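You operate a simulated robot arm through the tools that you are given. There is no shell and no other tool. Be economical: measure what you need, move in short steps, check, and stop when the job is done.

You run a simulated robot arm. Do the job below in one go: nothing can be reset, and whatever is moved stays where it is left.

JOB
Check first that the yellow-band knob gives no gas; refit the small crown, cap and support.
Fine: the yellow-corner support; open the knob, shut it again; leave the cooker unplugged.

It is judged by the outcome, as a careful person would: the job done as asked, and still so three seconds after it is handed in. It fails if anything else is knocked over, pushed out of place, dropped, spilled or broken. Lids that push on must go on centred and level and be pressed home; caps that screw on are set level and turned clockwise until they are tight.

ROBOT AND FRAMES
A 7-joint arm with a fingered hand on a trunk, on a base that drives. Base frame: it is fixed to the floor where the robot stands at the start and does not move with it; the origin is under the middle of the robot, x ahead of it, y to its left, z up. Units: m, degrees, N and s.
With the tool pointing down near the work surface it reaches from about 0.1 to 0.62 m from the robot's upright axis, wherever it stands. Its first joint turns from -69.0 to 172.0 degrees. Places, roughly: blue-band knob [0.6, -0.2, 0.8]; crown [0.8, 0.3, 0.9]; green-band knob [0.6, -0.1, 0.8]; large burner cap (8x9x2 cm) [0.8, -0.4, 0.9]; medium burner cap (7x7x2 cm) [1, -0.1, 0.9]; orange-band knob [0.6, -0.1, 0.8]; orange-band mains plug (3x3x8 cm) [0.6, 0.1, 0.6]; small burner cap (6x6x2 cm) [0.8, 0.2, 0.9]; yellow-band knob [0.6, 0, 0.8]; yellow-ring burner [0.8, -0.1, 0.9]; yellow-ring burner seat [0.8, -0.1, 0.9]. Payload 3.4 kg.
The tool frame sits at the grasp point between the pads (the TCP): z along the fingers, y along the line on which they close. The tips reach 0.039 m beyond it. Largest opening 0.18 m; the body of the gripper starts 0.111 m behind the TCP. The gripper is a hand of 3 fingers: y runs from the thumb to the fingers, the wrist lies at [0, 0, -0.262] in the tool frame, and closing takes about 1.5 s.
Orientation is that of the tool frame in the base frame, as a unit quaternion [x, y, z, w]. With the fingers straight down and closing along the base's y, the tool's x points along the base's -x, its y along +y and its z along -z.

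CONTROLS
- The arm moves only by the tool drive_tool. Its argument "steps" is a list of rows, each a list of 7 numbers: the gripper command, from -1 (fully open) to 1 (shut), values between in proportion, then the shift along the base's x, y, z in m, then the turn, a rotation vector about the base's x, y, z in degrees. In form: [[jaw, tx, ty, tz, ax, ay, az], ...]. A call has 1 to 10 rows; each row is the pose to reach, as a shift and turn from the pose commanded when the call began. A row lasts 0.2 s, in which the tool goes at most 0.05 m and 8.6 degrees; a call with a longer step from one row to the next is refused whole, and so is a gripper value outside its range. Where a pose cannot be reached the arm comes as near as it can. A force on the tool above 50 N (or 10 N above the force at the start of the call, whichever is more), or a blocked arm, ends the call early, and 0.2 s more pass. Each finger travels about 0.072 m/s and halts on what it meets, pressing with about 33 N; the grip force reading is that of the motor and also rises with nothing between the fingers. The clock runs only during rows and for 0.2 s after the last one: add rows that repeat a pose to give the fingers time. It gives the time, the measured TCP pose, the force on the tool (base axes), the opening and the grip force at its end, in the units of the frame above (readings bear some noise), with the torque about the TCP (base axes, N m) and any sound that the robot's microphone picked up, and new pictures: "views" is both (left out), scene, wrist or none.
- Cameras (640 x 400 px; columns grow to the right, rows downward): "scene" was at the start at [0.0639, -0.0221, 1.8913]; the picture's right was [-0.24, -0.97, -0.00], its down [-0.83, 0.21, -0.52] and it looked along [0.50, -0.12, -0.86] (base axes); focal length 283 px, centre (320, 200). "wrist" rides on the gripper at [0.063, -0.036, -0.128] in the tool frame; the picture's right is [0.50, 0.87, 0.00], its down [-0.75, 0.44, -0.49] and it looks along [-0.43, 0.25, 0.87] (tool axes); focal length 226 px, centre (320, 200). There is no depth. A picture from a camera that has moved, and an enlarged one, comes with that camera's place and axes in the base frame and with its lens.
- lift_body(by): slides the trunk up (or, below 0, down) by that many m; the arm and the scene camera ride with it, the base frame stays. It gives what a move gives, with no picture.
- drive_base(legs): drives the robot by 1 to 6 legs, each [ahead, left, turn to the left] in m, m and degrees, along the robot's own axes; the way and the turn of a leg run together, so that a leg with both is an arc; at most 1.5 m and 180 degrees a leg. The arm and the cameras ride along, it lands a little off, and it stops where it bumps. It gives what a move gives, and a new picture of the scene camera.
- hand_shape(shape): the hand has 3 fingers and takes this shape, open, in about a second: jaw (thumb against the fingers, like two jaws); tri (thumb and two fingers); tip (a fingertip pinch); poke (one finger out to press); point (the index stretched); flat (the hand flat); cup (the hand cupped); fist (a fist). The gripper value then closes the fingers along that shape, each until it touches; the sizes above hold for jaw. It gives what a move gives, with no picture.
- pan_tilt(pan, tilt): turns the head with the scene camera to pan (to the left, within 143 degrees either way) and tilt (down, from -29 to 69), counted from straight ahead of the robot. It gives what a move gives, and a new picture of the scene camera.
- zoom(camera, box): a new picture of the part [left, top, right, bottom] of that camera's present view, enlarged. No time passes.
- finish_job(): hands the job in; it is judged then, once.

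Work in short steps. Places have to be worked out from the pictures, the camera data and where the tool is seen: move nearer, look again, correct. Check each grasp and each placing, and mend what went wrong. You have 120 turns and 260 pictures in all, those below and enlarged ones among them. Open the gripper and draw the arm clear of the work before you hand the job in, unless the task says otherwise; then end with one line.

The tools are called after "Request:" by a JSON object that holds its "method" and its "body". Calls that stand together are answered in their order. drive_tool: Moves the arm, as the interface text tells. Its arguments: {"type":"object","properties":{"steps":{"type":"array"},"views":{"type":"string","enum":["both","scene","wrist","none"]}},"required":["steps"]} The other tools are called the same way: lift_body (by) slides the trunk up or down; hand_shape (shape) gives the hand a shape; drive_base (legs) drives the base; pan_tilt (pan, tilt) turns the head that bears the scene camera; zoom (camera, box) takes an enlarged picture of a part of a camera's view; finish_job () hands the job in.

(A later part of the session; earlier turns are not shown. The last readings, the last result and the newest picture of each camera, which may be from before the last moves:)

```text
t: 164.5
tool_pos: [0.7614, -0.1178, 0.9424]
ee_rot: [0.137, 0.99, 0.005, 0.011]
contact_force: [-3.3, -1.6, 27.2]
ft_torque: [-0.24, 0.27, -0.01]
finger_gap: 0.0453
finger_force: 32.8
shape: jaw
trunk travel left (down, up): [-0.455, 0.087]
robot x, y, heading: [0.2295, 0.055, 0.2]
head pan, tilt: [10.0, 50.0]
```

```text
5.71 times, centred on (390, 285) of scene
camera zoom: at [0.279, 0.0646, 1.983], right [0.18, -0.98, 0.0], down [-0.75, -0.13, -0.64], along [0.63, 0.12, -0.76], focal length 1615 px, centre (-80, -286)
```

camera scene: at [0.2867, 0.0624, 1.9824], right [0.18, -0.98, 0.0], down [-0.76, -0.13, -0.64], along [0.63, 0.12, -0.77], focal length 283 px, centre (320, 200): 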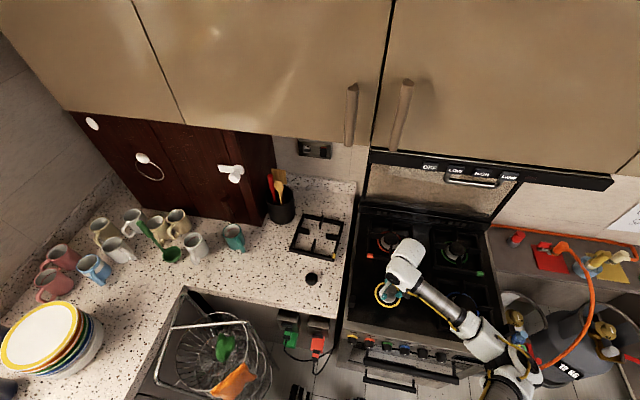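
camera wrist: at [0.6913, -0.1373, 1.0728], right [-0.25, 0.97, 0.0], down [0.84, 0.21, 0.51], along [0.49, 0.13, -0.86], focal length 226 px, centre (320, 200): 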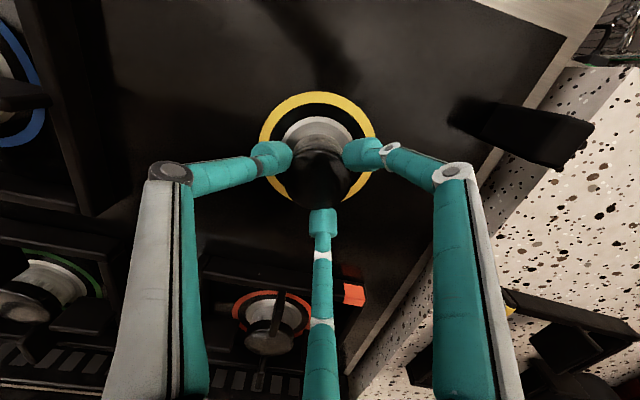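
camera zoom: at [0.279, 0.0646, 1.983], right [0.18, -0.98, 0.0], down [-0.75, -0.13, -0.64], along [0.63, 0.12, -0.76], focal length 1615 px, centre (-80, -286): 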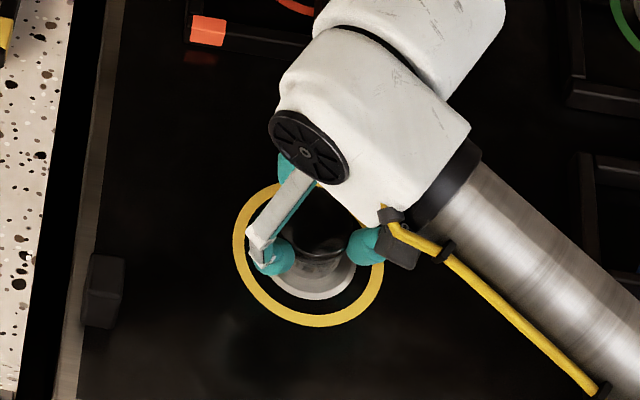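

The cap's rim appears right on the toothed rim. I release and rise, with a shorter last row.

Request:
{"method": "drive_tool", "body": {"steps": [[0.6, 0, 0, 0.003, 0, 0, 0], [0.45, 0, 0, 0.004, 0, 0, 0], [0.3, 0, 0, 0.004, 0, 0, 0], [0.1, 0, 0, 0.004, 0, 0, 0], [0.0, 0, 0, 0.02, 0, 0, 0], [0.0, 0, 0, 0.05, 0, 0, 0], [0.0, -0.01, 0.02, 0.08, 0, 0, 0], [0.0, -0.02, 0.05, 0.08, 0, 0, 0]], "views": "wrist"}}

Request:
{"method": "zoom", "body": {"camera": "wrist", "box": [200, 80, 340, 200]}}

Request:
{"method": "zoom", "body": {"camera": "scene", "box": [350, 250, 430, 320]}}

```text
t: 166.3
tool_pos: [0.7413, -0.0668, 1.019]
ee_rot: [0.137, 0.991, 0.003, 0.007]
contact_force: [0.2, 0.5, -0.5]
ft_torque: [0.01, 0.02, -0.02]
finger_gap: 0.0896
finger_force: 0.0
shape: jaw
trunk travel left (down, up): [-0.455, 0.087]
robot x, y, heading: [0.2343, 0.0554, 0.0]
head pan, tilt: [10.0, 50.0]
camera wrist: at [0.6707, -0.0857, 1.1462], right [-0.25, 0.97, 0.0], down [0.84, 0.21, 0.51], along [0.49, 0.13, -0.86], focal length 226 px, centre (320, 200)
```

wrist: 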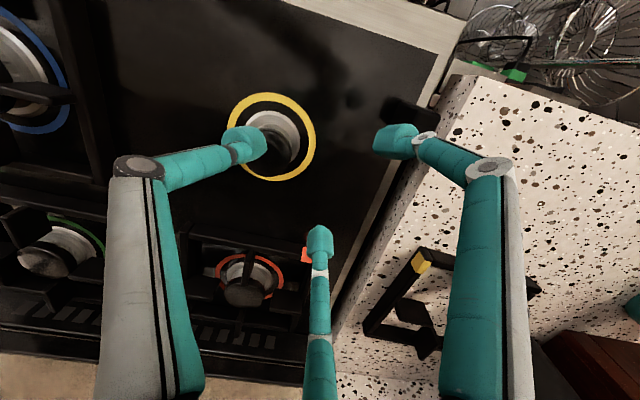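

```text
3.33 times, centred on (270, 140) of wrist
camera zoom: at [0.6707, -0.0857, 1.1462], right [-0.25, 0.97, 0.0], down [0.84, 0.21, 0.51], along [0.49, 0.13, -0.86], focal length 754 px, centre (487, 400)
```

zoom: 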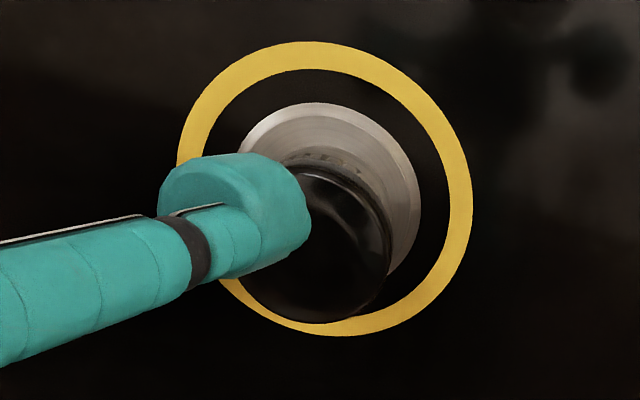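

```text
5.71 times, centred on (390, 285) of scene
camera zoom: at [0.287, 0.0661, 1.9823], right [0.18, -0.98, 0.0], down [-0.76, -0.13, -0.64], along [0.63, 0.12, -0.77], focal length 1615 px, centre (-80, -286)
```

zoom: 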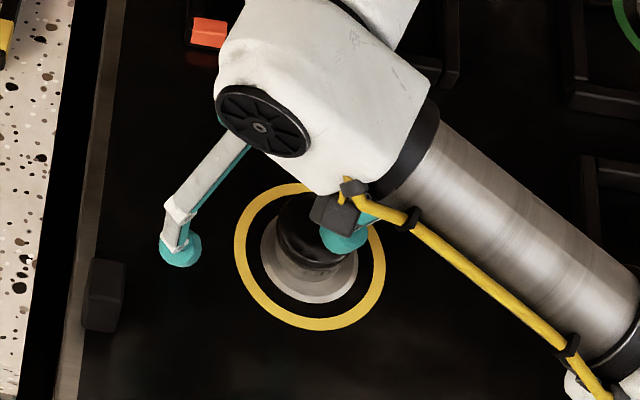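

I move the hand away to the counter side for a clear view of the assembled burner.

Request:
{"method": "drive_tool", "body": {"steps": [[-0.2, 0.01, 0.04, 0.02, 0, 0, 0], [-0.4, 0.02, 0.08, 0.04, 0, 0, 0], [-0.5, 0.03, 0.12, 0.05, 0, 0, 0], [-0.5, 0.04, 0.16, 0.05, 0, 0, 0], [-0.5, 0.05, 0.2, 0.05, 0, 0, 0], [-0.5, 0.06, 0.24, 0.05, 0, 0, 0]], "views": "wrist"}}

Request:
{"method": "zoom", "body": {"camera": "scene", "box": [350, 250, 430, 320]}}

Request:
{"method": "zoom", "body": {"camera": "scene", "box": [340, 200, 500, 330]}}

```text
t: 167.7
tool_pos: [0.8035, 0.1748, 1.0693]
ee_rot: [0.136, 0.991, 0.003, 0.008]
contact_force: [-0.3, 0.0, 0.9]
ft_torque: [-0.01, -0.02, -0.01]
finger_gap: 0.1348
finger_force: 0.0
shape: jaw
trunk travel left (down, up): [-0.455, 0.087]
robot x, y, heading: [0.2318, 0.0569, 0.2]
head pan, tilt: [10.0, 50.0]
camera wrist: at [0.7321, 0.1558, 1.1966], right [-0.25, 0.97, 0.0], down [0.84, 0.21, 0.51], along [0.49, 0.12, -0.86], focal length 226 px, centre (320, 200)
```

wrist: 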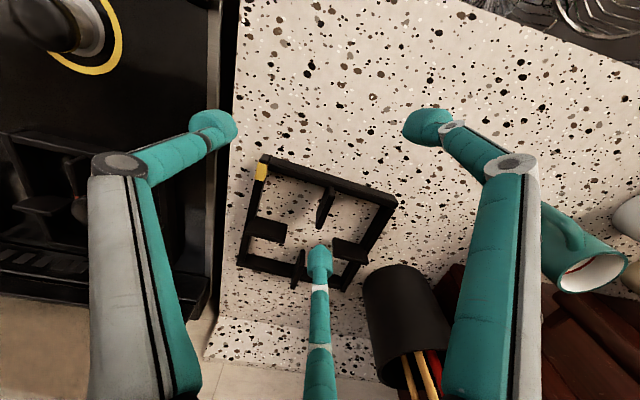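

```text
5.71 times, centred on (390, 285) of scene
camera zoom: at [0.2881, 0.0724, 1.9823], right [0.18, -0.98, 0.0], down [-0.76, -0.14, -0.64], along [0.63, 0.11, -0.77], focal length 1615 px, centre (-80, -286)
```

zoom: 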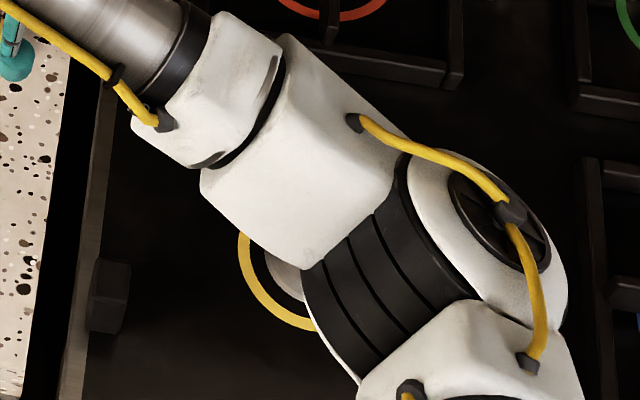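

```text
3.08 times, centred on (420, 265) of scene
camera zoom: at [0.2881, 0.0724, 1.9823], right [0.18, -0.98, 0.0], down [-0.76, -0.14, -0.64], along [0.63, 0.11, -0.77], focal length 870 px, centre (12, 0)
```

zoom: 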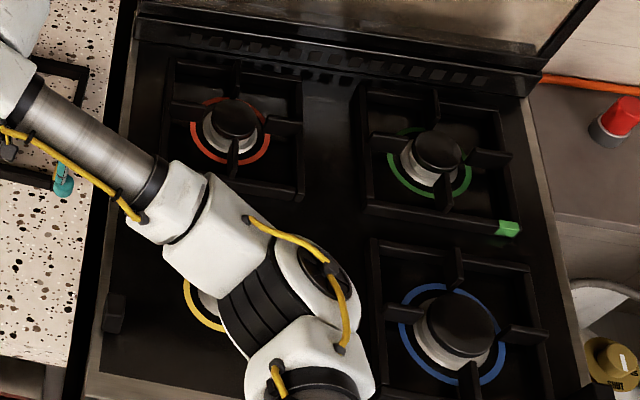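

The forearm hides the burner now; I'll check it later. I look closely at the support.

Request:
{"method": "zoom", "body": {"camera": "wrist", "box": [220, 140, 420, 300]}}

Request:
{"method": "zoom", "body": {"camera": "scene", "box": [270, 190, 390, 290]}}

```text
2.50 times, centred on (320, 220) of wrist
camera zoom: at [0.7321, 0.1558, 1.1966], right [-0.25, 0.97, 0.0], down [0.84, 0.21, 0.51], along [0.49, 0.12, -0.86], focal length 565 px, centre (320, 150)
```

zoom: 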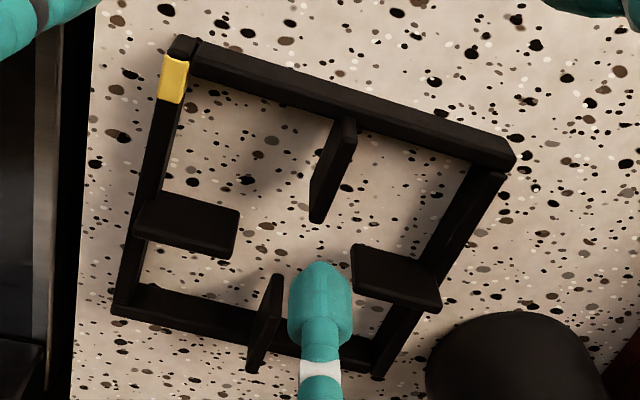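

```text
4.00 times, centred on (330, 240) of scene
camera zoom: at [0.2881, 0.0724, 1.9823], right [0.18, -0.98, 0.0], down [-0.76, -0.14, -0.64], along [0.63, 0.11, -0.77], focal length 1131 px, centre (280, 40)
```

zoom: 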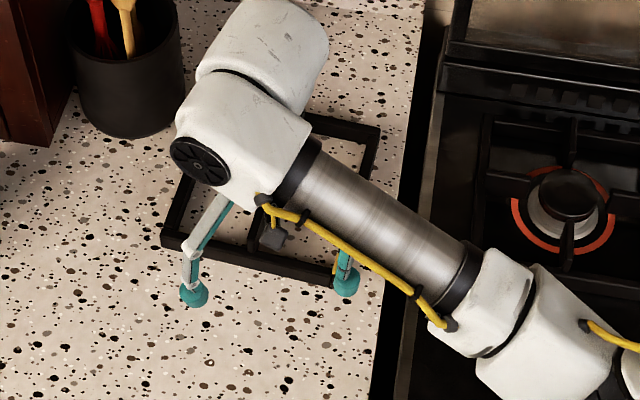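

The support is a 0.20 m square centred near (0.956, 0.197), with its yellow corner front-right. The other supports have their corners on the outer front, so yellow belongs front-left. I'll lift it by the front fin, close to its centre; for reach I drive the base 7 cm forward.

Request:
{"method": "drive_base", "body": {"legs": [[0.07, 0, 0]]}}

Request:
{"method": "drive_tool", "body": {"steps": [[-0.3, 0.01, 0.01, 0, 0, 0, 4], [-0.2, 0.02, 0.02, -0.01, 0, 0, 8], [-0.2, 0.03, 0.027, -0.02, 0, 0, 10.3], [-0.2, 0.03, 0.027, -0.03, 0, 0, 10.3]], "views": "wrist"}}

Request:
{"method": "zoom", "body": {"camera": "wrist", "box": [220, 100, 420, 260]}}

```text
t: 168.7
tool_pos: [0.8741, 0.1721, 1.0688]
ee_rot: [0.136, 0.991, 0.004, 0.006]
contact_force: [0.3, -0.1, -0.4]
ft_torque: [0.04, 0.03, -0.04]
finger_gap: 0.1346
finger_force: 0.0
shape: jaw
trunk travel left (down, up): [-0.455, 0.087]
robot x, y, heading: [0.3042, 0.0567, 0.5]
head pan, tilt: [10.0, 50.0]
camera scene: at [0.3591, 0.0714, 1.9823], right [0.18, -0.98, 0.0], down [-0.76, -0.14, -0.64], along [0.63, 0.11, -0.77], focal length 283 px, centre (320, 200)
```

scene: 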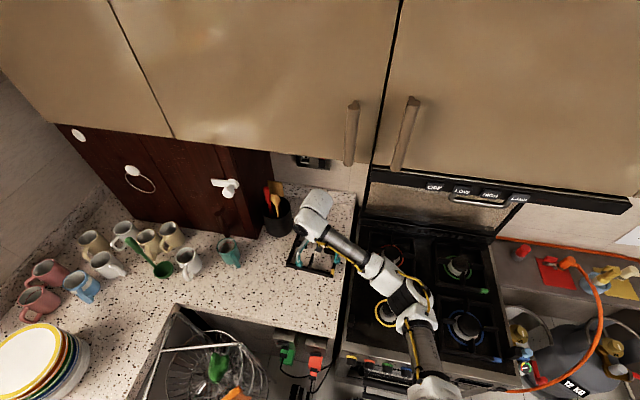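

```text
t: 169.7
tool_pos: [0.9029, 0.1981, 1.04]
ee_rot: [0.048, 0.999, 0.005, 0.008]
contact_force: [0.3, -0.5, 0.1]
ft_torque: [-0.01, -0.01, 0.01]
finger_gap: 0.1086
finger_force: 0.0
shape: jaw
trunk travel left (down, up): [-0.455, 0.087]
robot x, y, heading: [0.2961, 0.0581, 0.3]
head pan, tilt: [10.0, 50.0]
camera wrist: at [0.8351, 0.1673, 1.1673], right [-0.42, 0.91, 0.0], down [0.78, 0.36, 0.51], along [0.46, 0.21, -0.86], focal length 226 px, centre (320, 200)
```

wrist: 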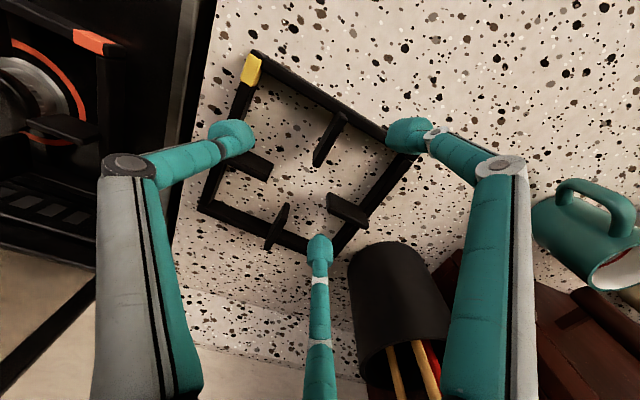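

```text
2.50 times, centred on (320, 180) of wrist
camera zoom: at [0.8351, 0.1673, 1.1673], right [-0.42, 0.91, 0.0], down [0.78, 0.36, 0.51], along [0.46, 0.21, -0.86], focal length 565 px, centre (320, 250)
```

zoom: 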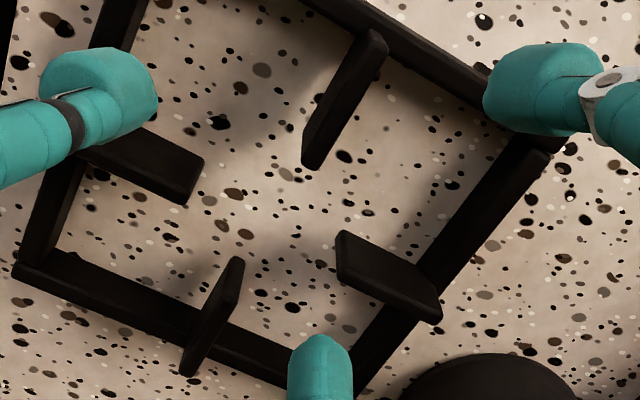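

I'll grip the front fin near (0.902, 0.2005), clear of the bar and side fins. I narrow the fingers and descend part way to check.

Request:
{"method": "drive_tool", "body": {"steps": [[0.1, -0.001, 0.002, -0.01, 0, 0, -1], [0.33, -0.001, 0.002, -0.02, 0, 0, -1], [0.33, -0.001, 0.002, -0.035, 0, 0, -1], [0.33, -0.001, 0.002, -0.05, 0, 0, -1], [0.33, -0.001, 0.002, -0.05, 0, 0, -1]], "views": "wrist"}}

Request:
{"method": "zoom", "body": {"camera": "wrist", "box": [220, 100, 420, 260]}}

```text
t: 170.9
tool_pos: [0.901, 0.2008, 0.9895]
ee_rot: [0.056, 0.998, 0.004, 0.009]
contact_force: [0.3, -0.1, 0.0]
ft_torque: [0.01, -0.02, -0.02]
finger_gap: 0.0609
finger_force: 0.2
shape: jaw
trunk travel left (down, up): [-0.455, 0.087]
robot x, y, heading: [0.3042, 0.0534, 0.0]
head pan, tilt: [10.0, 50.0]
camera wrist: at [0.8335, 0.1715, 1.1164], right [-0.4, 0.92, 0.0], down [0.79, 0.34, 0.51], along [0.47, 0.2, -0.86], focal length 226 px, centre (320, 200)
```

wrist: 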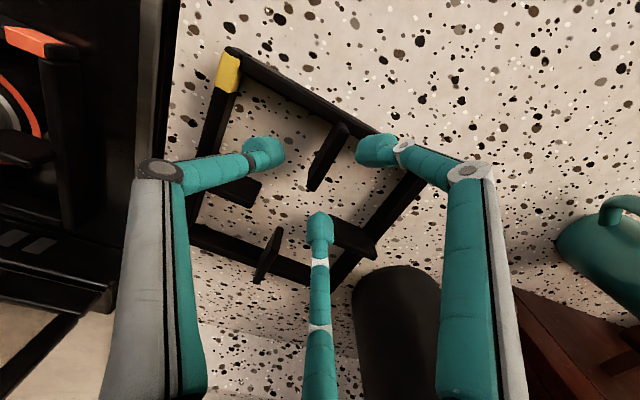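

```text
2.50 times, centred on (320, 180) of wrist
camera zoom: at [0.8335, 0.1715, 1.1164], right [-0.4, 0.92, 0.0], down [0.79, 0.34, 0.51], along [0.47, 0.2, -0.86], focal length 565 px, centre (320, 250)
```

zoom: 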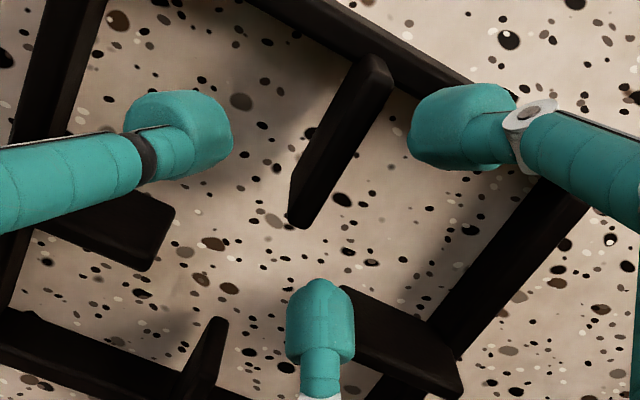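

With the fingers nearly closed, the two fingertips sit closer together, so I narrow to about 36 mm first, shift 3.5 mm toward the bar, and descend around the fin.

Request:
{"method": "drive_tool", "body": {"steps": [[0.5, -0.0035, 0, 0, 0, 0, 0], [0.6, -0.0035, 0, 0, 0, 0, 0], [0.6, -0.0035, 0, -0.01, 0, 0, 0], [0.6, -0.0035, 0, -0.02, 0, 0, 0]], "views": "wrist"}}

Request:
{"method": "zoom", "body": {"camera": "wrist", "box": [240, 100, 400, 230]}}

```text
t: 171.9
tool_pos: [0.8989, 0.2017, 0.9692]
ee_rot: [0.055, 0.998, 0.005, 0.009]
contact_force: [0.6, -0.9, -0.4]
ft_torque: [0.01, 0.02, -0.04]
finger_gap: 0.0365
finger_force: 0.2
shape: jaw
trunk travel left (down, up): [-0.455, 0.087]
robot x, y, heading: [0.2985, 0.0583, 0.1]
head pan, tilt: [10.0, 50.0]
camera wrist: at [0.8303, 0.1707, 1.096], right [-0.4, 0.92, 0.0], down [0.79, 0.34, 0.51], along [0.47, 0.2, -0.86], focal length 226 px, centre (320, 200)
```

wrist: 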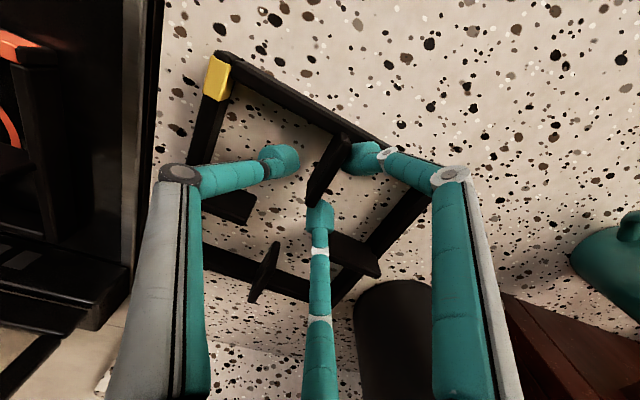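

```text
3.08 times, centred on (320, 165) of wrist
camera zoom: at [0.8303, 0.1707, 1.096], right [-0.4, 0.92, 0.0], down [0.79, 0.34, 0.51], along [0.47, 0.2, -0.86], focal length 696 px, centre (320, 308)
```

zoom: 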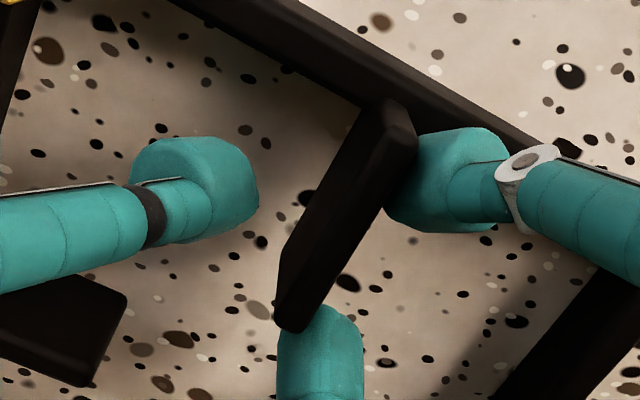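

The fin is about 10° rotated from my fingers and 4 mm to the right in view. I correct yaw and position at this height.

Request:
{"method": "drive_tool", "body": {"steps": [[0.55, 0, 0.001, 0.012, 0, 0, 0], [0.5, -0.002, 0.003, 0.012, 0, 0, 5], [0.5, -0.0036, 0.003, 0.012, 0, 0, 10], [0.55, -0.0036, 0.003, 0.006, 0, 0, 10], [0.57, -0.0036, 0.003, 0.0, 0, 0, 10]], "views": "wrist"}}

Request:
{"method": "zoom", "body": {"camera": "wrist", "box": [240, 100, 400, 230]}}

```text
t: 173.1
tool_pos: [0.8943, 0.2049, 0.9702]
ee_rot: [-0.032, 0.999, 0.005, 0.008]
contact_force: [0.2, 0.1, -0.1]
ft_torque: [0.03, 0.0, 0.01]
finger_gap: 0.0391
finger_force: 0.2
shape: jaw
trunk travel left (down, up): [-0.455, 0.087]
robot x, y, heading: [0.3036, 0.0541, 0.3]
head pan, tilt: [10.0, 50.0]
camera wrist: at [0.8322, 0.1627, 1.0968], right [-0.55, 0.83, 0.0], down [0.72, 0.48, 0.51], along [0.42, 0.28, -0.86], focal length 226 px, centre (320, 200)
```

wrist: 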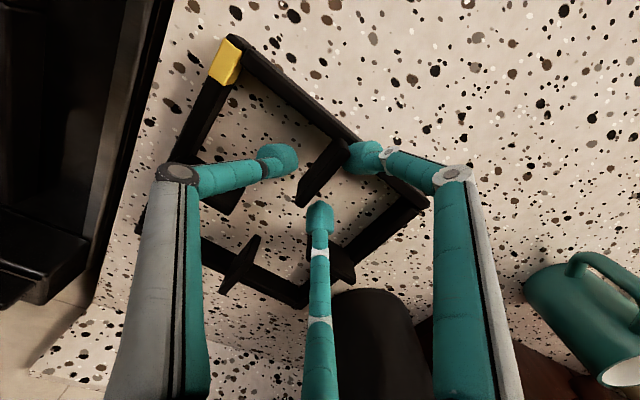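

```text
3.08 times, centred on (320, 165) of wrist
camera zoom: at [0.8322, 0.1627, 1.0968], right [-0.55, 0.83, 0.0], down [0.72, 0.48, 0.51], along [0.42, 0.28, -0.86], focal length 696 px, centre (320, 308)
```

zoom: 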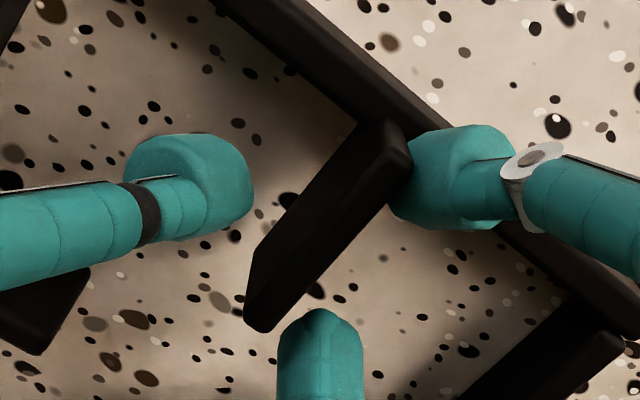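

Now parallel. I shift 3 mm left and descend to z 0.95.

Request:
{"method": "drive_tool", "body": {"steps": [[0.52, 0.001, 0.003, 0.0, 0, 0, 0], [0.52, 0.001, 0.003, -0.007, 0, 0, 0], [0.52, 0.001, 0.003, -0.014, 0, 0, 0], [0.52, 0.001, 0.003, -0.02, 0, 0, 0]], "views": "wrist"}}

Request:
{"method": "zoom", "body": {"camera": "wrist", "box": [240, 100, 400, 230]}}

```text
t: 174.1
tool_pos: [0.894, 0.2055, 0.9484]
ee_rot: [-0.031, 0.999, 0.006, 0.008]
contact_force: [2.8, 0.0, 3.5]
ft_torque: [0.05, 0.01, -0.02]
finger_gap: 0.0416
finger_force: 0.1
shape: jaw
trunk travel left (down, up): [-0.455, 0.087]
robot x, y, heading: [0.3009, 0.0577, 0.4]
head pan, tilt: [10.0, 50.0]
camera wrist: at [0.8326, 0.1652, 1.0762], right [-0.55, 0.83, 0.0], down [0.72, 0.48, 0.51], along [0.42, 0.28, -0.86], focal length 226 px, centre (320, 200)
```

wrist: 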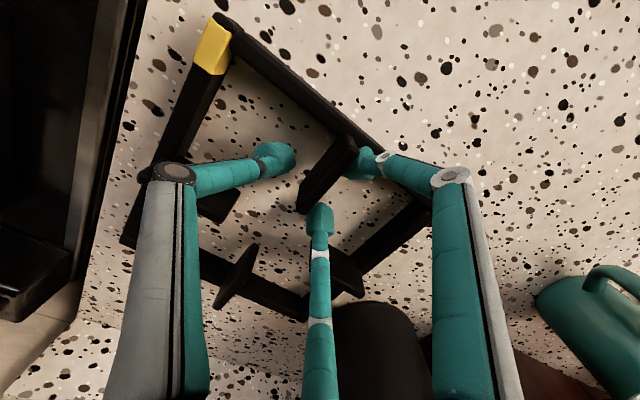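

```text
3.08 times, centred on (320, 165) of wrist
camera zoom: at [0.8326, 0.1652, 1.0762], right [-0.55, 0.83, 0.0], down [0.72, 0.48, 0.51], along [0.42, 0.28, -0.86], focal length 696 px, centre (320, 308)
```

zoom: 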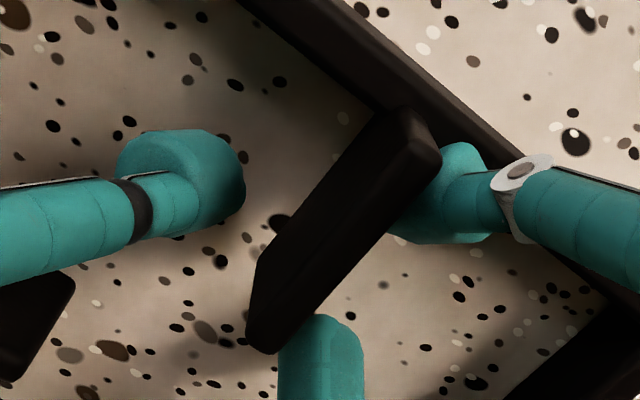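

f1 and f2 flank one side, the thumb the other. I close.

Request:
{"method": "drive_tool", "body": {"steps": [[0.6, 0, 0, 0.001, 0, 0, 0], [0.7, 0, 0, 0.001, 0, 0, 0], [0.8, 0, 0, 0.001, 0, 0, 0], [0.9, 0, 0, 0.001, 0, 0, 0], [1, 0, 0, 0.001, 0, 0, 0], [1, 0, 0, 0.001, 0, 0, 0], [1, 0, 0, 0.001, 0, 0, 0]], "views": "wrist"}}

Request:
{"method": "zoom", "body": {"camera": "wrist", "box": [240, 100, 400, 230]}}

```text
t: 175.7
tool_pos: [0.8947, 0.2075, 0.9513]
ee_rot: [-0.031, 0.999, 0.005, 0.007]
contact_force: [-0.7, -0.2, 0.2]
ft_torque: [-0.05, 0.02, -0.03]
finger_gap: 0.0063
finger_force: 33.0
shape: jaw
trunk travel left (down, up): [-0.455, 0.087]
robot x, y, heading: [0.3015, 0.0539, 0.3]
head pan, tilt: [10.0, 50.0]
camera wrist: at [0.8327, 0.1654, 1.0777], right [-0.55, 0.83, 0.0], down [0.72, 0.48, 0.51], along [0.42, 0.28, -0.86], focal length 226 px, centre (320, 200)
```

wrist: 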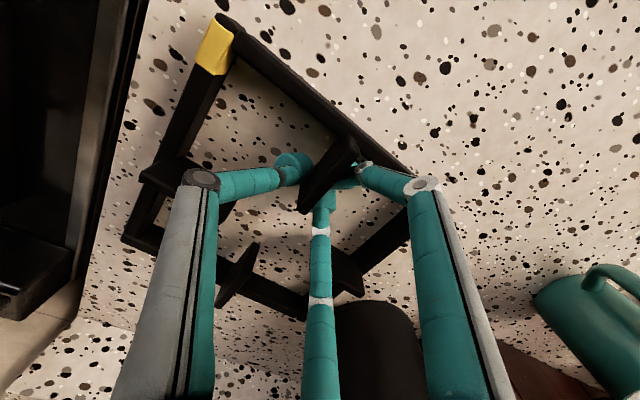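

```text
3.08 times, centred on (320, 165) of wrist
camera zoom: at [0.8327, 0.1654, 1.0777], right [-0.55, 0.83, 0.0], down [0.72, 0.48, 0.51], along [0.42, 0.28, -0.86], focal length 696 px, centre (320, 308)
```

zoom: 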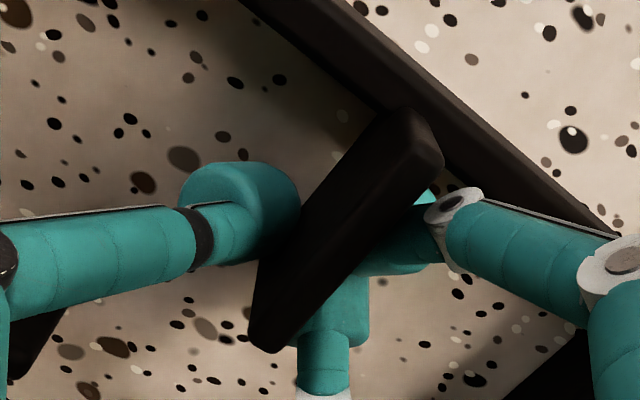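

Gripped. I lift 2 cm slowly and watch for tilt.

Request:
{"method": "drive_tool", "body": {"steps": [[1, 0, 0, 0.005, 0, 0, 0], [1, 0, 0, 0.01, 0, 0, 0], [1, 0, 0, 0.015, 0, 0, 0], [1, 0, 0, 0.02, 0, 0, 0], [1, 0, 0, 0.02, 0, 0, 0]], "views": "wrist"}}

```text
t: 176.9
tool_pos: [0.8946, 0.2061, 0.9709]
ee_rot: [-0.031, 0.999, 0.006, 0.007]
contact_force: [-0.1, -0.7, -2.2]
ft_torque: [-0.04, 0.04, 0.0]
finger_gap: 0.0063
finger_force: 33.1
shape: jaw
trunk travel left (down, up): [-0.455, 0.087]
robot x, y, heading: [0.2977, 0.0541, 0.2]
head pan, tilt: [10.0, 50.0]
camera wrist: at [0.8333, 0.1651, 1.0986], right [-0.55, 0.83, 0.0], down [0.72, 0.48, 0.51], along [0.42, 0.28, -0.86], focal length 226 px, centre (320, 200)
```

wrist: 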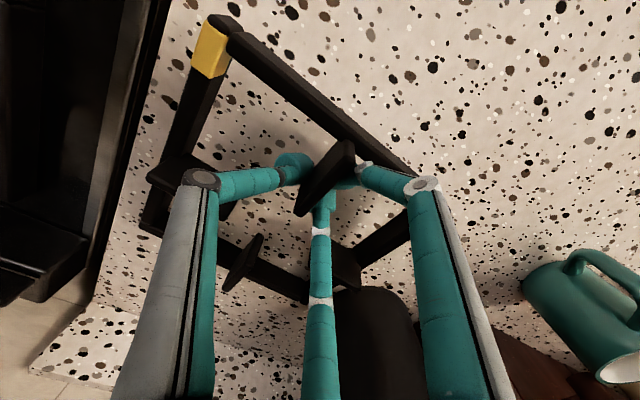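

Unclear whether the rear is still resting. I lift another 5 cm.

Request:
{"method": "drive_tool", "body": {"steps": [[1, 0, 0, 0.01, 0, 0, 0], [1, 0, 0, 0.02, 0, 0, 0], [1, 0, 0, 0.035, 0, 0, 0], [1, 0, 0, 0.05, 0, 0, 0], [1, 0, 0, 0.06, 0, 0, 0]], "views": "both"}}

Request:
{"method": "zoom", "body": {"camera": "scene", "box": [260, 170, 380, 290]}}

```text
t: 178.1
tool_pos: [0.8941, 0.2058, 1.0328]
ee_rot: [-0.031, 0.999, 0.005, 0.006]
contact_force: [-0.3, 0.2, -2.4]
ft_torque: [0.02, 0.14, 0.01]
finger_gap: 0.0063
finger_force: 32.8
shape: jaw
trunk travel left (down, up): [-0.455, 0.087]
robot x, y, heading: [0.3026, 0.0529, 0.3]
head pan, tilt: [10.0, 50.0]
camera scene: at [0.3586, 0.0694, 1.9823], right [0.18, -0.98, 0.0], down [-0.76, -0.14, -0.64], along [0.63, 0.11, -0.77], focal length 283 px, centre (320, 200)
camera wrist: at [0.8331, 0.1649, 1.1588], right [-0.55, 0.83, 0.0], down [0.72, 0.48, 0.51], along [0.42, 0.28, -0.86], focal length 226 px, centre (320, 200)
```

scene: 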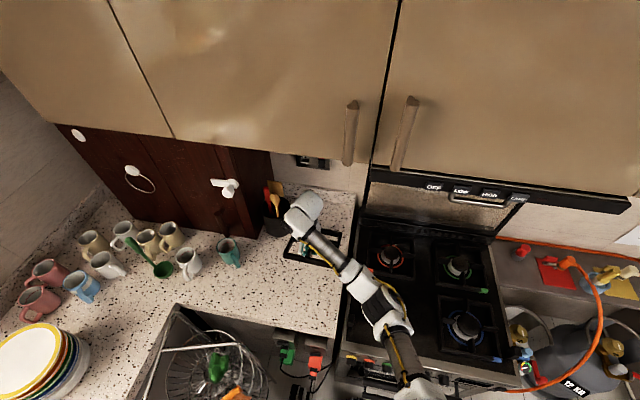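
wrist: 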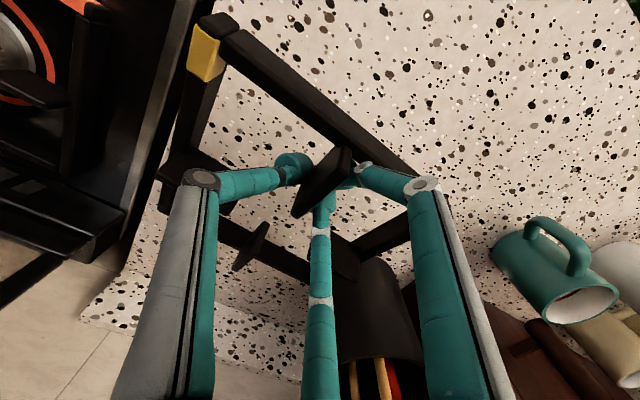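

```text
3.33 times, centred on (320, 230) of scene
camera zoom: at [0.3586, 0.0694, 1.9823], right [0.18, -0.98, 0.0], down [-0.76, -0.14, -0.64], along [0.63, 0.11, -0.77], focal length 942 px, centre (320, 100)
```

zoom: 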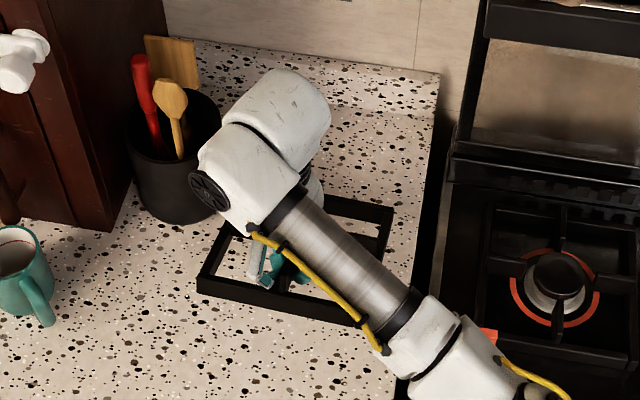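

The full weight (2.4 N) now hangs from the grip. I check how much it droops relative to the fingers.

Request:
{"method": "zoom", "body": {"camera": "wrist", "box": [140, 0, 440, 300]}}

Request:
{"method": "zoom", "body": {"camera": "wrist", "box": [240, 100, 400, 230]}}

```text
1.33 times, centred on (290, 150) of wrist
camera zoom: at [0.8331, 0.1649, 1.1588], right [-0.55, 0.83, 0.0], down [0.72, 0.48, 0.51], along [0.42, 0.28, -0.86], focal length 301 px, centre (360, 267)
```

zoom: 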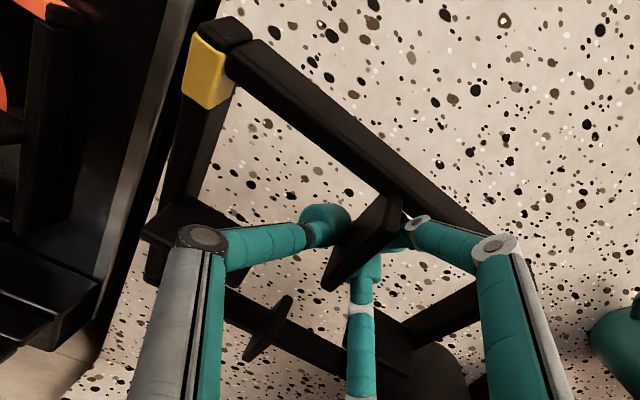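

```text
3.08 times, centred on (320, 165) of wrist
camera zoom: at [0.8331, 0.1649, 1.1588], right [-0.55, 0.83, 0.0], down [0.72, 0.48, 0.51], along [0.42, 0.28, -0.86], focal length 696 px, centre (320, 308)
```

zoom: 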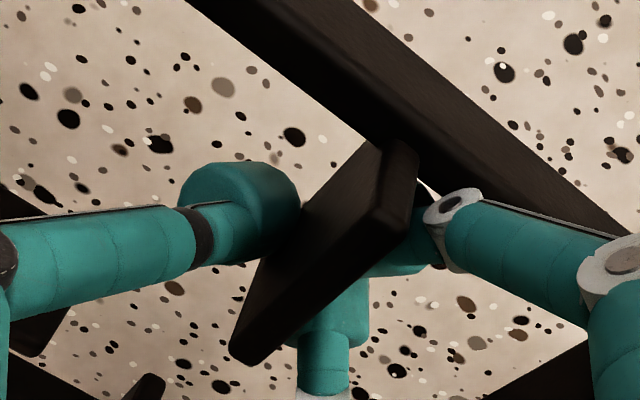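

The back edge droops because the pivot grip only just holds. I lift further to see the free-hanging equilibrium and true weight.

Request:
{"method": "drive_tool", "body": {"steps": [[1, 0, 0, 0.02, 0, 0, 0], [1, 0, 0, 0.04, 0, 0, 0], [1, 0, 0, 0.06, 0, 0, 0], [1, 0, 0, 0.06, 0, 0, 0]], "views": "wrist"}}

```text
t: 179.1
tool_pos: [0.8946, 0.2061, 1.0921]
ee_rot: [-0.031, 0.999, 0.006, 0.007]
contact_force: [0.1, 0.1, -2.5]
ft_torque: [0.04, 0.14, 0.03]
finger_gap: 0.006
finger_force: 33.5
shape: jaw
trunk travel left (down, up): [-0.455, 0.087]
robot x, y, heading: [0.3001, 0.0557, 0.1]
head pan, tilt: [10.0, 50.0]
camera wrist: at [0.8334, 0.1655, 1.2195], right [-0.55, 0.83, 0.0], down [0.72, 0.48, 0.51], along [0.42, 0.28, -0.86], focal length 226 px, centre (320, 200)
```

wrist: 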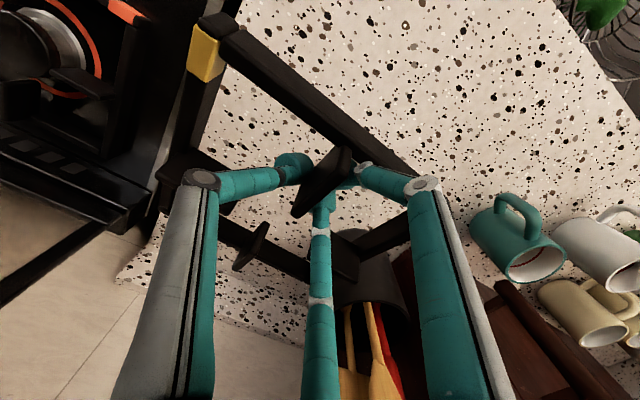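

It hangs stably: 2.5 N, drooping about 39° at its far side. I carry it over the burner while turning it 85° clockwise so that the yellow corner comes to front-left.

Request:
{"method": "drive_tool", "body": {"steps": [[1, -0.015, -0.02, 0.01, 0, 0, -8.5], [1, -0.03, -0.045, 0.02, 0, 0, -17], [1, -0.045, -0.07, 0.02, 0, 0, -25.5], [1, -0.06, -0.1, 0.02, 0, 0, -34], [1, -0.075, -0.13, 0.02, 0, 0, -42.5], [1, -0.09, -0.16, 0.02, 0, 0, -51], [1, -0.105, -0.19, 0.02, 0, 0, -59.5], [1, -0.12, -0.22, 0.02, 0, 0, -68], [1, -0.13, -0.245, 0.02, 0, 0, -76.5], [1, -0.1325, -0.265, 0.02, 0, 0, -84.6]], "views": "both"}}

```text
t: 181.3
tool_pos: [0.7636, -0.0603, 1.1114]
ee_rot: [0.651, 0.759, -0.001, 0.008]
contact_force: [0.4, -0.9, -3.5]
ft_torque: [0.16, -0.02, 0.01]
finger_gap: 0.0062
finger_force: 33.0
shape: jaw
trunk travel left (down, up): [-0.455, 0.087]
robot x, y, heading: [0.3017, 0.0563, 0.5]
head pan, tilt: [10.0, 50.0]
camera scene: at [0.3569, 0.0616, 1.9823], right [0.18, -0.98, -0.01], down [-0.76, -0.13, -0.64], along [0.63, 0.12, -0.77], focal length 283 px, centre (320, 200)
camera wrist: at [0.717, -0.0026, 1.2379], right [0.78, 0.63, 0.0], down [0.54, -0.67, 0.51], along [0.32, -0.39, -0.86], focal length 226 px, centre (320, 200)
```

scene: 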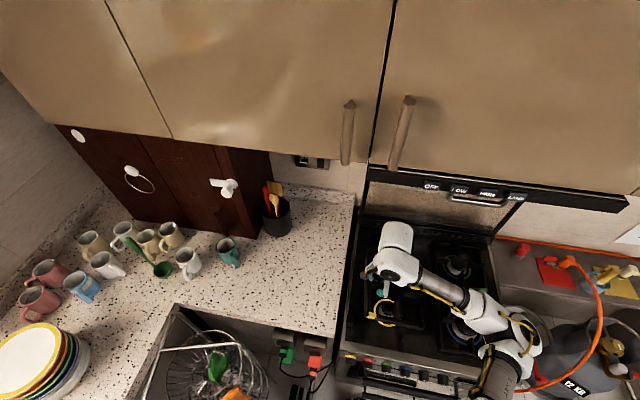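
wrist: 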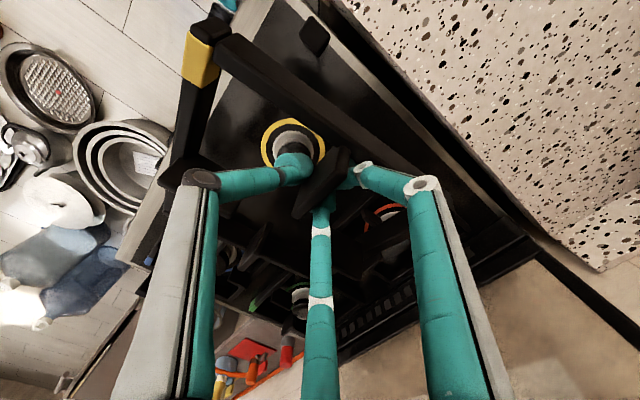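

The yellow corner is front-left as wanted. Now I tilt the hand about x to bring the hanging support toward level.

Request:
{"method": "drive_tool", "body": {"steps": [[1, 0, 0.002, 0, -6, 0, 0], [1, 0, 0.005, 0, -12, 0, 0], [1, 0, 0.008, 0, -18, 0, 0], [1, 0, 0.011, 0, -24, 0, 0], [1, 0, 0.013, -0.002, -30, 0, 0], [1, 0, 0.015, -0.004, -36, 0, 0]], "views": "both"}}

Request:
{"method": "zoom", "body": {"camera": "scene", "box": [340, 210, 500, 340]}}

```text
t: 182.7
tool_pos: [0.7632, -0.0415, 1.1075]
ee_rot: [0.615, 0.722, -0.237, 0.21]
contact_force: [-0.6, 0.4, -2.5]
ft_torque: [0.14, 0.01, 0.01]
finger_gap: 0.0063
finger_force: 32.8
shape: jaw
trunk travel left (down, up): [-0.455, 0.087]
robot x, y, heading: [0.3005, 0.0542, 0.3]
head pan, tilt: [10.0, 50.0]
camera scene: at [0.3582, 0.0692, 1.9823], right [0.18, -0.98, 0.0], down [-0.76, -0.13, -0.64], along [0.63, 0.11, -0.77], focal length 283 px, centre (320, 200)
camera wrist: at [0.7166, 0.0796, 1.1751], right [0.78, 0.51, -0.37], down [0.54, -0.24, 0.8], along [0.32, -0.83, -0.46], focal length 226 px, centre (320, 200)
```

scene: 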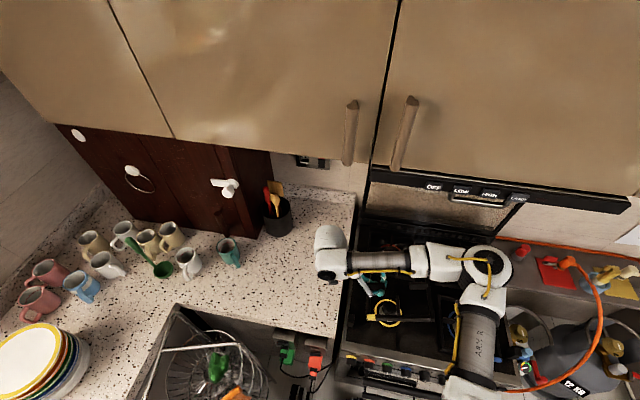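
wrist: 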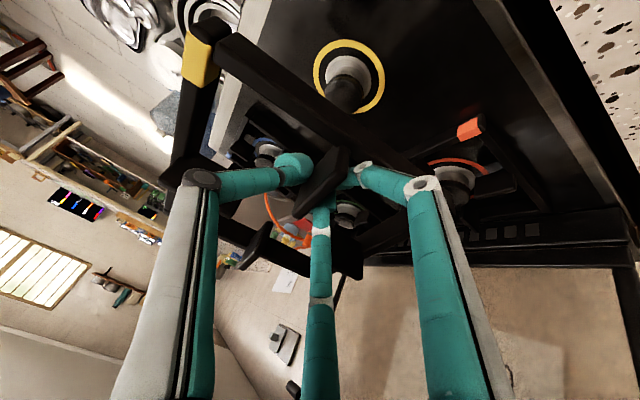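

```text
3.08 times, centred on (420, 275) of scene
camera zoom: at [0.3582, 0.0692, 1.9823], right [0.18, -0.98, 0.0], down [-0.76, -0.13, -0.64], along [0.63, 0.11, -0.77], focal length 870 px, centre (12, -31)
```

zoom: 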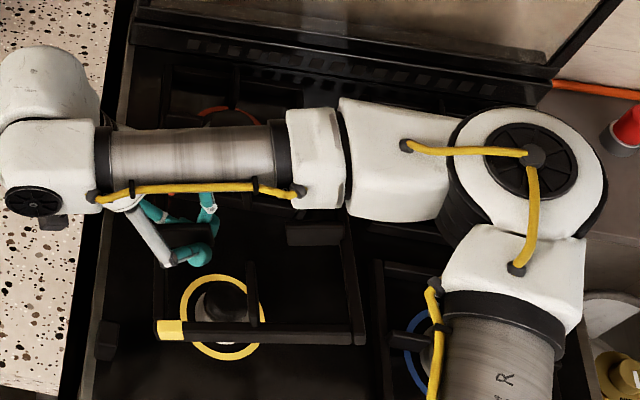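

Excellent — the support is now nearly level and aligned by eye. I zoom to judge its yaw and position over the ring.

Request:
{"method": "zoom", "body": {"camera": "scene", "box": [350, 260, 450, 340]}}

Request:
{"method": "zoom", "body": {"camera": "wrist", "box": [160, 0, 440, 280]}}

```text
5.00 times, centred on (400, 300) of scene
camera zoom: at [0.3582, 0.0692, 1.9823], right [0.18, -0.98, 0.0], down [-0.76, -0.13, -0.64], along [0.63, 0.11, -0.77], focal length 1413 px, centre (-80, -300)
```

zoom: 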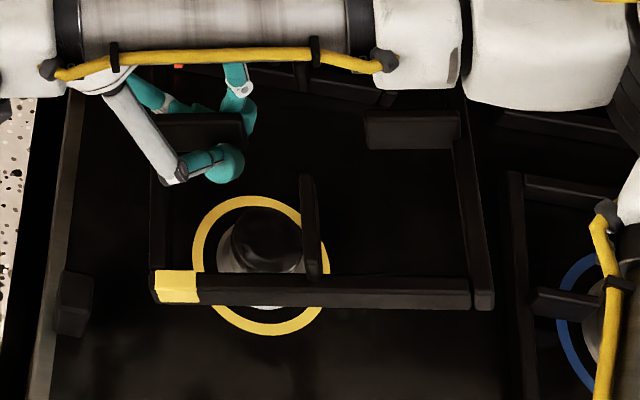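

```text
1.43 times, centred on (300, 140) of wrist
camera zoom: at [0.7166, 0.0796, 1.1751], right [0.78, 0.51, -0.37], down [0.54, -0.24, 0.8], along [0.32, -0.83, -0.46], focal length 323 px, centre (349, 286)
```

zoom: 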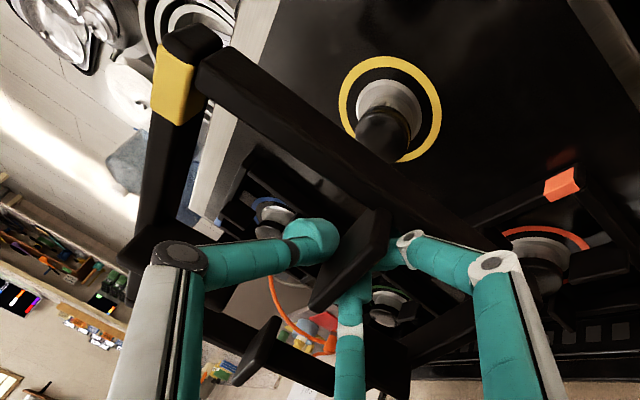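

Support yaw is about 7° counter-clockwise of square. I rotate -7°, shift slightly, and lower 12 cm.

Request:
{"method": "drive_tool", "body": {"steps": [[1, 0, -0.002, -0.02, 0, 0, -2.5], [1, -0.001, -0.004, -0.045, 0, 0, -5], [1, -0.0015, -0.006, -0.07, 0, 0, -7], [1, -0.0015, -0.006, -0.095, 0, 0, -7], [1, -0.0015, -0.006, -0.12, 0, 0, -7], [1, -0.0015, -0.006, -0.12, 0, 0, -7]], "views": "both"}}

Request:
{"method": "zoom", "body": {"camera": "scene", "box": [350, 260, 450, 340]}}

Request:
{"method": "zoom", "body": {"camera": "wrist", "box": [160, 0, 440, 280]}}

```text
t: 184.1
tool_pos: [0.761, -0.0502, 0.9868]
ee_rot: [0.658, 0.683, -0.25, 0.194]
contact_force: [0.1, -0.2, -2.7]
ft_torque: [0.21, -0.05, -0.02]
finger_gap: 0.0061
finger_force: 33.3
shape: jaw
trunk travel left (down, up): [-0.455, 0.087]
robot x, y, heading: [0.2978, 0.0584, 0.2]
head pan, tilt: [10.0, 50.0]
camera scene: at [0.3577, 0.066, 1.9823], right [0.18, -0.98, 0.0], down [-0.76, -0.13, -0.64], along [0.63, 0.12, -0.77], focal length 283 px, centre (320, 200)
camera wrist: at [0.7305, 0.0757, 1.0564], right [0.83, 0.41, -0.37], down [0.51, -0.31, 0.8], along [0.22, -0.86, -0.47], focal length 226 px, centre (320, 200)
```

scene: 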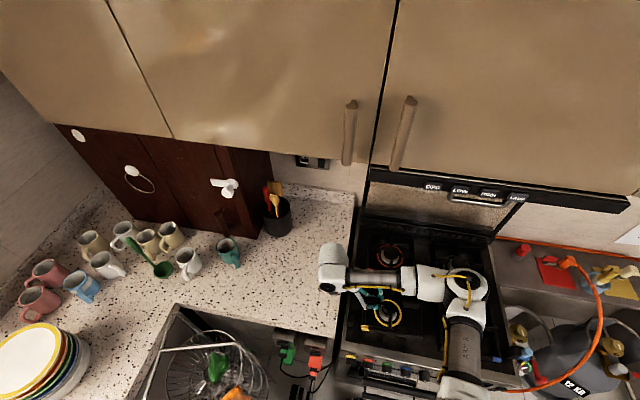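
wrist: 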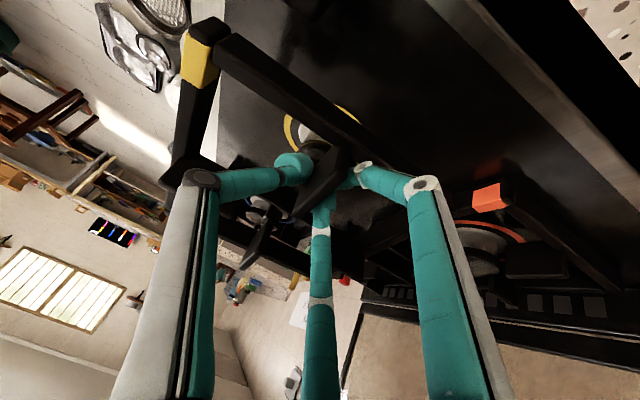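

```text
5.00 times, centred on (400, 300) of scene
camera zoom: at [0.3577, 0.066, 1.9823], right [0.18, -0.98, 0.0], down [-0.76, -0.13, -0.64], along [0.63, 0.12, -0.77], focal length 1413 px, centre (-80, -300)
```

zoom: 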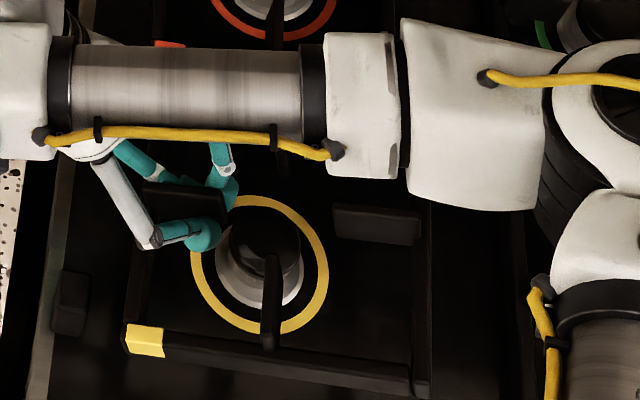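

```text
1.43 times, centred on (300, 140) of wrist
camera zoom: at [0.7305, 0.0757, 1.0564], right [0.83, 0.41, -0.37], down [0.51, -0.31, 0.8], along [0.22, -0.86, -0.47], focal length 323 px, centre (349, 286)
```

zoom: 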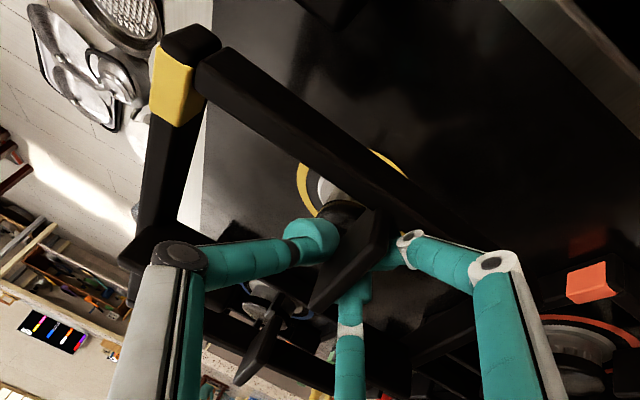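

Yaw is now square, and the predicted landing is within about 3–4 mm of centre. I shift 3 mm forward and lower 5.5 cm.

Request:
{"method": "drive_tool", "body": {"steps": [[1, 0.003, 0, -0.01, 0, 0, 0], [1, 0.003, 0, -0.025, 0, 0, 0], [1, 0.003, 0, -0.04, 0, 0, 0], [1, 0.003, 0, -0.05, 0, 0, 0], [1, 0.003, 0, -0.055, 0, 0, 0]], "views": "both"}}

Request:
{"method": "zoom", "body": {"camera": "scene", "box": [350, 260, 450, 340]}}

```text
t: 185.3
tool_pos: [0.7645, -0.0512, 0.9343]
ee_rot: [0.658, 0.684, -0.247, 0.195]
contact_force: [0.2, -0.9, 11.8]
ft_torque: [0.51, -0.32, 0.15]
finger_gap: 0.006
finger_force: 33.4
shape: jaw
trunk travel left (down, up): [-0.455, 0.087]
robot x, y, heading: [0.3013, 0.0549, -0.2]
head pan, tilt: [10.0, 50.0]
camera scene: at [0.354, 0.0665, 1.9827], right [0.18, -0.98, 0.0], down [-0.75, -0.13, -0.64], along [0.63, 0.12, -0.77], focal length 283 px, centre (320, 200)
camera wrist: at [0.7327, 0.0763, 1.0036], right [0.83, 0.41, -0.37], down [0.51, -0.31, 0.81], along [0.22, -0.86, -0.46], focal length 226 px, centre (320, 200)
```

scene: 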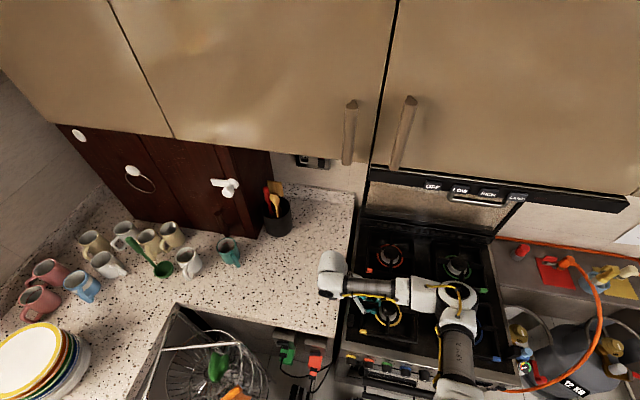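
wrist: 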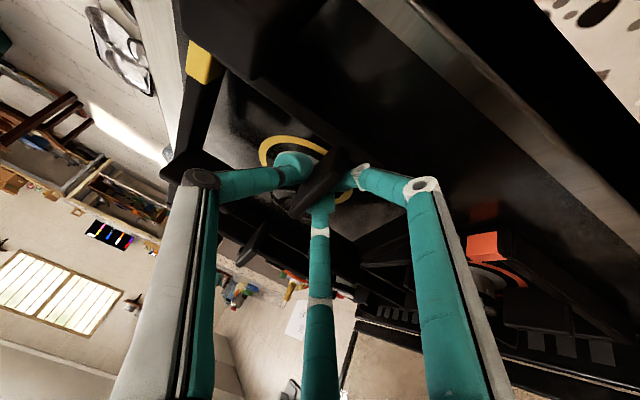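

```text
5.00 times, centred on (400, 300) of scene
camera zoom: at [0.354, 0.0665, 1.9827], right [0.18, -0.98, 0.0], down [-0.75, -0.13, -0.64], along [0.63, 0.12, -0.77], focal length 1413 px, centre (-80, -300)
```

zoom: 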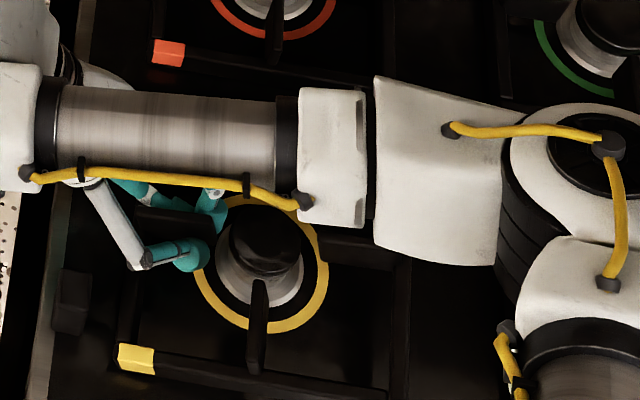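

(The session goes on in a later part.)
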